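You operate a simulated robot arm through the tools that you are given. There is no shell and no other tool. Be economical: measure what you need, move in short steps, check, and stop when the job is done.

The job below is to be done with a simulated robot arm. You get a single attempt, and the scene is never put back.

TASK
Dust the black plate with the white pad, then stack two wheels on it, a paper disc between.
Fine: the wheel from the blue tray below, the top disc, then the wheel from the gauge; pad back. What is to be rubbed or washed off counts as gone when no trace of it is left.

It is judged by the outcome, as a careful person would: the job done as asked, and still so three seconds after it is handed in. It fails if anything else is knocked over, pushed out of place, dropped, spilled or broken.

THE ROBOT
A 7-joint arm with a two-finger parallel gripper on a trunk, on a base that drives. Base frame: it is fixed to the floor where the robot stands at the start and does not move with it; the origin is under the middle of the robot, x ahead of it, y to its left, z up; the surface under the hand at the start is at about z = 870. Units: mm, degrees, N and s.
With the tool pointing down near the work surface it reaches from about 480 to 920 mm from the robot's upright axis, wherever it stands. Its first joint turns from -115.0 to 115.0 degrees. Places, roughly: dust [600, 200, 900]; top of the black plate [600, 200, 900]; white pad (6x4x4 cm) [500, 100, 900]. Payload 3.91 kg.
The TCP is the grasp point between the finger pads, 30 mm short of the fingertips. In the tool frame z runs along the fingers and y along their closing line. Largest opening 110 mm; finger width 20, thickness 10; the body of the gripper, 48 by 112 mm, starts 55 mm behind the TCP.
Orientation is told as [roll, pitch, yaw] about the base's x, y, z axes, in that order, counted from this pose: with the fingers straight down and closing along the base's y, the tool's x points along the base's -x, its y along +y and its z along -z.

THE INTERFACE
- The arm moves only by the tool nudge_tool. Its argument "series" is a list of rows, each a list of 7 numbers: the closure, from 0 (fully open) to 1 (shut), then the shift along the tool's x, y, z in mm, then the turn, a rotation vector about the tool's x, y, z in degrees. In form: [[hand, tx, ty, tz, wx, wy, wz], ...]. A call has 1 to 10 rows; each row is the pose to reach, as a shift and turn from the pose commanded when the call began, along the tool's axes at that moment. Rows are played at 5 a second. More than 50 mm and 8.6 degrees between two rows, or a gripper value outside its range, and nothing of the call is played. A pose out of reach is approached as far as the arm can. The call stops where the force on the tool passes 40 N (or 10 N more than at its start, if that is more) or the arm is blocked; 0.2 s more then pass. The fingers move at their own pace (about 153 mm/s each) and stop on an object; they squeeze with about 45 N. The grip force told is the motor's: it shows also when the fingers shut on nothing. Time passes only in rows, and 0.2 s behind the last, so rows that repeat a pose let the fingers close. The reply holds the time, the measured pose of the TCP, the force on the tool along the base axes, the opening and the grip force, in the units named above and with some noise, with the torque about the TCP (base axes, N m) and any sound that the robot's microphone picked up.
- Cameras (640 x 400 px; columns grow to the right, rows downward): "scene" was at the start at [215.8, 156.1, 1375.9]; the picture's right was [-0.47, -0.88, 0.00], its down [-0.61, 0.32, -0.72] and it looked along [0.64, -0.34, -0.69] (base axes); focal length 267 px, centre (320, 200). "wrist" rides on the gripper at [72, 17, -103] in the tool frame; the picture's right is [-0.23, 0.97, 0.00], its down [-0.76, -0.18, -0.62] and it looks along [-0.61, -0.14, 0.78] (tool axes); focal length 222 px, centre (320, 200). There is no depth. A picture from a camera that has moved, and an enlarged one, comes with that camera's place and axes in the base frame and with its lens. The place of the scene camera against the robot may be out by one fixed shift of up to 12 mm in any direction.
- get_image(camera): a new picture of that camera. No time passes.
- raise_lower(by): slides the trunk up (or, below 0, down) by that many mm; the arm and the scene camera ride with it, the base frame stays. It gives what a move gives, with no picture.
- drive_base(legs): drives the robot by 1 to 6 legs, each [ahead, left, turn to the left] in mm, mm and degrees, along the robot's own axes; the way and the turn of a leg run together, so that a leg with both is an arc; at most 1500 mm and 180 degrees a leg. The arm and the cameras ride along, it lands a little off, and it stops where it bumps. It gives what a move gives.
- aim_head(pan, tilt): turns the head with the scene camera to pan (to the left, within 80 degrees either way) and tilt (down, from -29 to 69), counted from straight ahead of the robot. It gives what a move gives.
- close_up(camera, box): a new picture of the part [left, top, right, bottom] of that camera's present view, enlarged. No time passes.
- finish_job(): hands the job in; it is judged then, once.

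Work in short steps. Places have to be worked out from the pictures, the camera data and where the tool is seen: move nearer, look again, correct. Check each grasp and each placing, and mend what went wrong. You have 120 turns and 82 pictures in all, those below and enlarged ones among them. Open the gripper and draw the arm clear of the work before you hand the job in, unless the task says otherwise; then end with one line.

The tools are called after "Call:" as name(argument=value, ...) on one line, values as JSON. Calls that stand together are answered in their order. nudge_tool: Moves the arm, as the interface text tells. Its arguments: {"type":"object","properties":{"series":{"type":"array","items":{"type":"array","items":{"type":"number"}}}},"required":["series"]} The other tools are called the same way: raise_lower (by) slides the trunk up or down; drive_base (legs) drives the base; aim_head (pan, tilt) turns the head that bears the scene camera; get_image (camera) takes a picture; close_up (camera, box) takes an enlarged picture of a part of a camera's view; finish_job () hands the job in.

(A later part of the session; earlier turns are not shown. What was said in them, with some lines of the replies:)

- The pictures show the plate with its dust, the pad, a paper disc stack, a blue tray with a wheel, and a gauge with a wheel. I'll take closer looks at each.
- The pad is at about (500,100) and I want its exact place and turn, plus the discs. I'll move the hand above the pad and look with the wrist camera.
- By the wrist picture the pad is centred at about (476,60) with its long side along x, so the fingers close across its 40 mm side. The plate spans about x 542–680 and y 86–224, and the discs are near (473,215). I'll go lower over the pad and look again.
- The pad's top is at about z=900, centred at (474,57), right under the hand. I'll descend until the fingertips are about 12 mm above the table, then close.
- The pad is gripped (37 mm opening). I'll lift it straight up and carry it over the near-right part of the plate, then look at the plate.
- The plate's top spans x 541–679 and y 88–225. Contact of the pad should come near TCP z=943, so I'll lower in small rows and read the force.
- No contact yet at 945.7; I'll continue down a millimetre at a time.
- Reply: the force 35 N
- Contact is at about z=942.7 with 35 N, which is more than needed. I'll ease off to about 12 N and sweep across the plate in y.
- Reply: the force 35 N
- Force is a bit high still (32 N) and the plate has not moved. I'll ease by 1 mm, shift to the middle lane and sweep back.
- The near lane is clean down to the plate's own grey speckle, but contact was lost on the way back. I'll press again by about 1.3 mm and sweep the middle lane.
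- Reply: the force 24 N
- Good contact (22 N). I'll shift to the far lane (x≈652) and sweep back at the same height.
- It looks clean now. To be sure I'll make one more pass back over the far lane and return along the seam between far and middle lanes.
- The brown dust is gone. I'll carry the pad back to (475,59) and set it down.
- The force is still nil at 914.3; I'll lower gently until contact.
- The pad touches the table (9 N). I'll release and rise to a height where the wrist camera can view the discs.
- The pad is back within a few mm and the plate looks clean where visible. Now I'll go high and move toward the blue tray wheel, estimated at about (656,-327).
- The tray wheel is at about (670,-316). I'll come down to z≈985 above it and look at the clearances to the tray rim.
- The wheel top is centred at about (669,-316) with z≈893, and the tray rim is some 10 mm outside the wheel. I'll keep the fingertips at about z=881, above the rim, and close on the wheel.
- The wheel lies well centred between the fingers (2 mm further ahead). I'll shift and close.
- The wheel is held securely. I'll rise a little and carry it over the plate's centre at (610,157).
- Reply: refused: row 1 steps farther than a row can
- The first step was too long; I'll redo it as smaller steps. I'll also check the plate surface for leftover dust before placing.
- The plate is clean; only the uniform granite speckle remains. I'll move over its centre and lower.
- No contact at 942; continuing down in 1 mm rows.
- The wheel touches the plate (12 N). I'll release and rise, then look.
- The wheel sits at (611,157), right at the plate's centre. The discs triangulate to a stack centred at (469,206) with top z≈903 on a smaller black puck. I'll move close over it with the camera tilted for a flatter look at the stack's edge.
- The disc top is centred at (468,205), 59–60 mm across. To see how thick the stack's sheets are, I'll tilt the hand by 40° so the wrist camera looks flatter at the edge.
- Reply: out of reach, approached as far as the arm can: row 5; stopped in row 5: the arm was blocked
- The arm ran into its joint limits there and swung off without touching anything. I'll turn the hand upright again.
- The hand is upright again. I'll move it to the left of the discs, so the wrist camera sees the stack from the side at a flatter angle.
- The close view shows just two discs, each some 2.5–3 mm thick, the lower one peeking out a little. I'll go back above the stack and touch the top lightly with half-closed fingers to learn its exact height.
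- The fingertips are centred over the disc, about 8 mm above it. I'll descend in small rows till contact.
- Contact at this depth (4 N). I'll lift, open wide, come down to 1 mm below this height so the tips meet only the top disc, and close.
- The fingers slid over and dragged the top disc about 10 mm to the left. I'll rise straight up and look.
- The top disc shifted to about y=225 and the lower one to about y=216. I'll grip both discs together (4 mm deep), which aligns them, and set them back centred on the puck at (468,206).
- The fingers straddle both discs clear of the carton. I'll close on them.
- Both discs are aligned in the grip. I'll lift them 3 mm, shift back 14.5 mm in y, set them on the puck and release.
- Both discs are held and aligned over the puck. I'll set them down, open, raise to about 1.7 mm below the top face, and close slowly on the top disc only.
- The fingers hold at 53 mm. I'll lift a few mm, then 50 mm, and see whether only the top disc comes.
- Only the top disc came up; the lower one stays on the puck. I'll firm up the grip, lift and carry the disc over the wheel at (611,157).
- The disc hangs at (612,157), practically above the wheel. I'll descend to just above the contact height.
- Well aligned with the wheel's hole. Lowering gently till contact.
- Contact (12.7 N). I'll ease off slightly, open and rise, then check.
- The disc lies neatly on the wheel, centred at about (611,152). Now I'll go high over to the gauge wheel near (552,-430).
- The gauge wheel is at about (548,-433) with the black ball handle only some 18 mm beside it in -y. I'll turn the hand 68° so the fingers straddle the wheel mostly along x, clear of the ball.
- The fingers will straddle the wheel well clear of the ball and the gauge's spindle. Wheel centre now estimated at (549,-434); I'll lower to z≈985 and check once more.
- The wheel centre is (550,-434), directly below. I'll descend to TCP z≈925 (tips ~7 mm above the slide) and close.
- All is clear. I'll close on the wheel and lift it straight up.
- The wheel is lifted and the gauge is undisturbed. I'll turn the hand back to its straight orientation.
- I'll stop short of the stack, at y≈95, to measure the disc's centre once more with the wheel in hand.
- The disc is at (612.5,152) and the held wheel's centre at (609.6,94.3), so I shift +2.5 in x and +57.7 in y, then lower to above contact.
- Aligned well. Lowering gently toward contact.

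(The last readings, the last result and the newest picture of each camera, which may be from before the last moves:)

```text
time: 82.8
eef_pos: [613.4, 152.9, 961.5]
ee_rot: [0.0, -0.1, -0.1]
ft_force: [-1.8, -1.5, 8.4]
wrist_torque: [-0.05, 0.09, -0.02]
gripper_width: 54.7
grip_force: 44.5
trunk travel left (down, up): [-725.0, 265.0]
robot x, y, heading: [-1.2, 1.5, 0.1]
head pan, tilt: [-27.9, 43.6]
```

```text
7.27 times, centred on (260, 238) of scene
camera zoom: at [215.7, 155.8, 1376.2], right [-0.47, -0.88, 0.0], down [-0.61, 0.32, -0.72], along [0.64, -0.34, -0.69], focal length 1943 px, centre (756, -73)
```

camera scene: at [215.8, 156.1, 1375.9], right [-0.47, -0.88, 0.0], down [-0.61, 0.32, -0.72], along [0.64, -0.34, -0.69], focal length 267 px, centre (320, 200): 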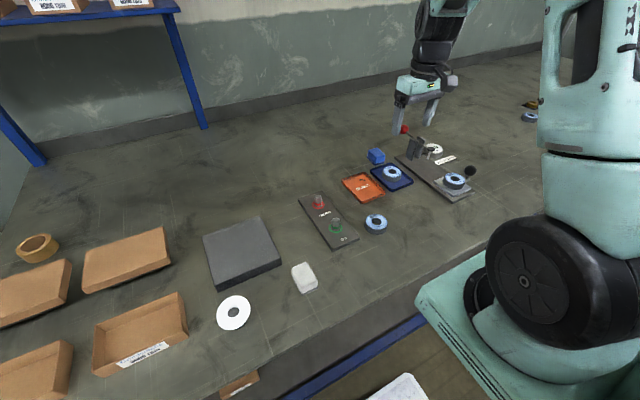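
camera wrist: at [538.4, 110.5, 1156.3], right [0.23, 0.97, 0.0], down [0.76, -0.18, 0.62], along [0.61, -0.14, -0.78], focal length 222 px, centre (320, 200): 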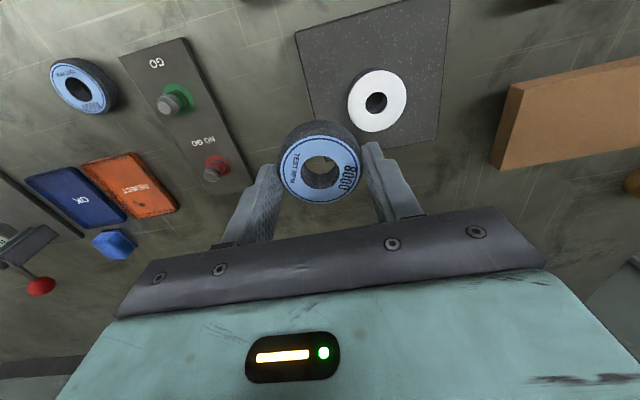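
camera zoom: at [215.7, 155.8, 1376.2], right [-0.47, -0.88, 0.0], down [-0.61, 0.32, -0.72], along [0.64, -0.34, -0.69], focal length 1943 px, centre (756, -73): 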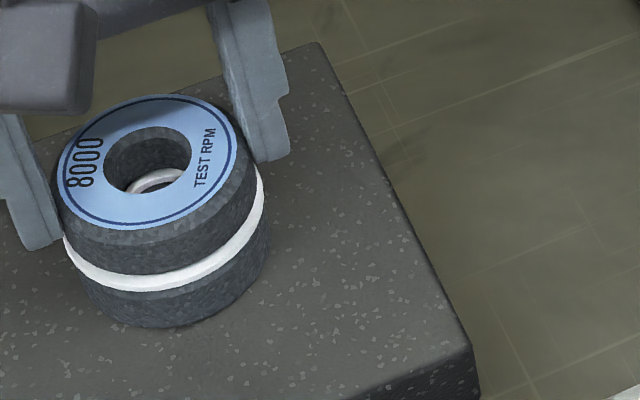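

The stack is in contact (8 N) and well aligned. I'll release and rise clear.

Call:
nudge_tool(series=[[1, 0, 0, -0.4, 0, 0, 0], [0.42, 0, 0, -0.4, 0, 0, 0], [0.25, 0, 0, -0.4, 0, 0, 0], [0.25, 0, 0, -0.4, 0, 0, 0], [0.25, 0, 0, -30, 0, 0, 0], [0.25, 0, 0, -75, 0, 0, 0], [0.25, 0, 0, -120, 0, 0, 0], [0.25, 0, 0, -120, 0, 0, 0]])

Call:
get_image(camera="wrist")

Call:
close_up(camera="scene", box=[190, 205, 330, 345])

```text
time: 84.5
eef_pos: [613.5, 152.8, 1080.8]
ee_rot: [0.0, 0.0, -0.1]
ft_force: [-0.1, 0.7, 0.1]
wrist_torque: [0.01, 0.01, 0.02]
gripper_width: 82.1
grip_force: 0.0
trunk travel left (down, up): [-725.0, 265.0]
robot x, y, heading: [0.6, -0.7, 0.2]
head pan, tilt: [-27.9, 43.6]
```

```text
18 pictures are left
camera wrist: at [539.6, 168.6, 1184.2], right [0.23, 0.97, 0.0], down [0.76, -0.18, 0.62], along [0.61, -0.14, -0.78], focal length 222 px, centre (320, 200)
```

wrist: 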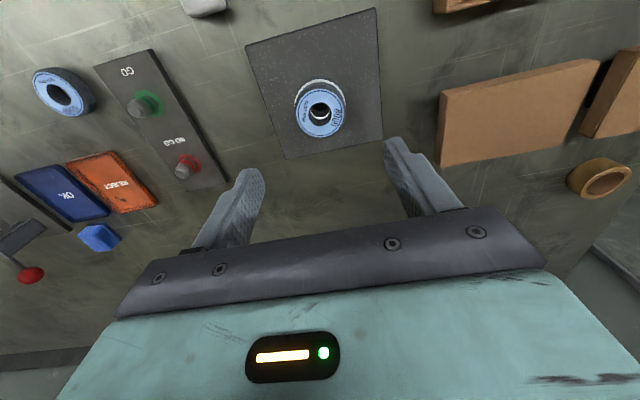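

```text
2.86 times, centred on (260, 275) of scene
camera zoom: at [216.1, 156.0, 1375.9], right [-0.47, -0.88, 0.0], down [-0.61, 0.32, -0.72], along [0.64, -0.34, -0.69], focal length 763 px, centre (491, -14)
```

zoom: 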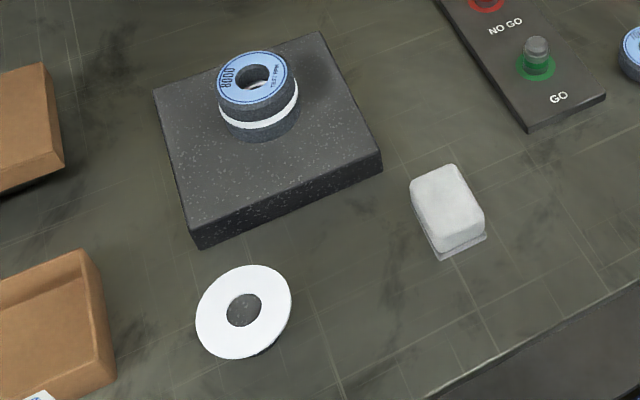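

The stack stands well and the second disc is still centred on its puck. I'll check the pad closely, since something grey shows beneath it.

Call:
close_up(camera="scene", box=[280, 250, 330, 300])

Call:
close_up(camera="wrist", box=[260, 50, 380, 160])

```text
8.00 times, centred on (305, 275) of scene
camera zoom: at [216.1, 156.0, 1375.9], right [-0.47, -0.88, 0.0], down [-0.61, 0.32, -0.72], along [0.64, -0.34, -0.69], focal length 2138 px, centre (440, -400)
```

zoom: 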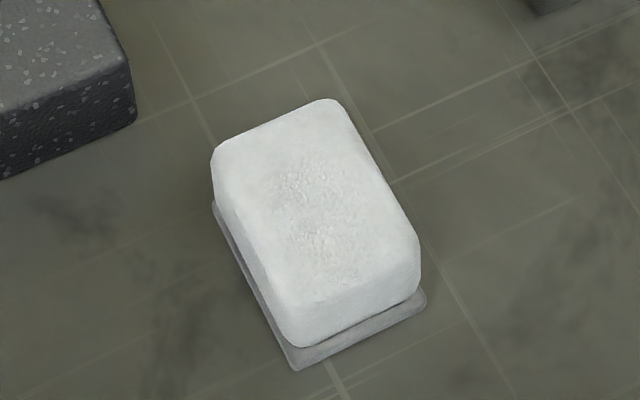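

```text
3.64 times, centred on (320, 105) of wrist
camera zoom: at [539.6, 168.6, 1184.2], right [0.23, 0.97, 0.0], down [0.76, -0.18, 0.62], along [0.61, -0.14, -0.78], focal length 808 px, centre (320, 546)
```

zoom: 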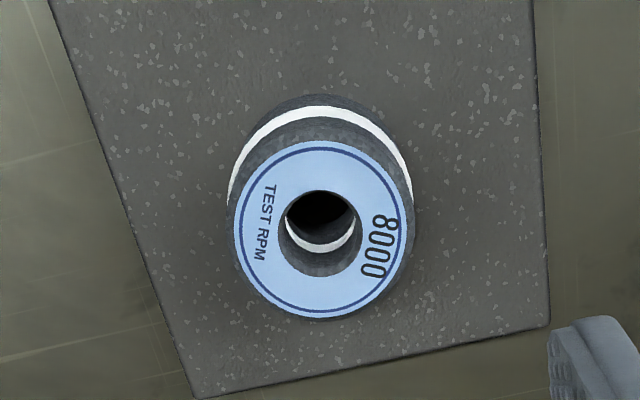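

The grey is the pad's own backing, and the stack is centred. I'll draw the arm well clear with the gripper open and take a last overall look.

Call:
nudge_tool(series=[[0, 5, -40, -20, 0, 0, 0], [0, 15, -85, -40, 0, 0, 0], [0, 25, -130, -50, 0, 0, 0], [0, 40, -175, -50, 0, 0, 0], [0, 55, -220, -50, 0, 0, 0], [0, 60, -250, -50, 0, 0, 0], [0, 60, -250, -50, 0, 0, 0]])

Call:
get_image(camera="scene")

```text
refused: row 2 steps farther than a row can; nothing moved
```

```text
14 pictures are left
camera scene: at [216.1, 156.0, 1375.9], right [-0.47, -0.88, 0.0], down [-0.61, 0.32, -0.72], along [0.64, -0.34, -0.69], focal length 267 px, centre (320, 200)
```

scene: 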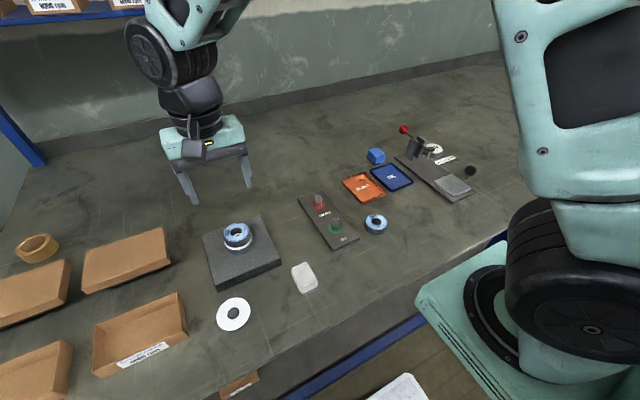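

Everything else is in place. I'll redo the retreat in smaller steps.

Call:
nudge_tool(series=[[0.1, 5, -35, -20, 0, 0, 0], [0, 12, -75, -35, 0, 0, 0], [0, 22, -115, -45, 0, 0, 0], [0, 34, -155, -45, 0, 0, 0], [0, 46, -195, -45, 0, 0, 0], [0, 60, -235, -45, 0, 0, 0], [0, 60, -235, -45, 0, 0, 0]])

Call:
get_image(camera="scene")

```text
time: 86.2
eef_pos: [552.9, -83.3, 1123.8]
ee_rot: [-0.1, 0.0, 0.1]
ft_force: [0.9, -0.6, 0.7]
wrist_torque: [0.0, 0.0, -0.01]
gripper_width: 109.9
grip_force: 0.0
trunk travel left (down, up): [-725.0, 265.0]
robot x, y, heading: [-0.7, 3.3, 0.0]
head pan, tilt: [-27.9, 43.6]
```

```text
13 pictures are left
camera scene: at [216.0, 156.0, 1375.9], right [-0.47, -0.88, 0.0], down [-0.61, 0.32, -0.72], along [0.64, -0.34, -0.69], focal length 267 px, centre (320, 200)
```

scene: 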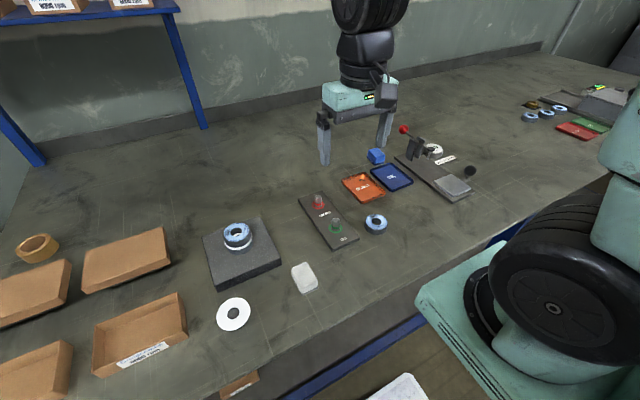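

The stack stands on the clean plate, the pad is back, and the arm is clear with the gripper open. I'm handing the job in.

Call:
finish_job()

```text
The job is handed in.
```

The plate is dusted with no trace left, and the blue-tray wheel, the top disc and the gauge wheel are stacked on it in that order. The pad is about 4 mm from its old spot. The remaining disc was pushed about 10 mm aside in a first failed grip, and I set it back within about 2 mm.
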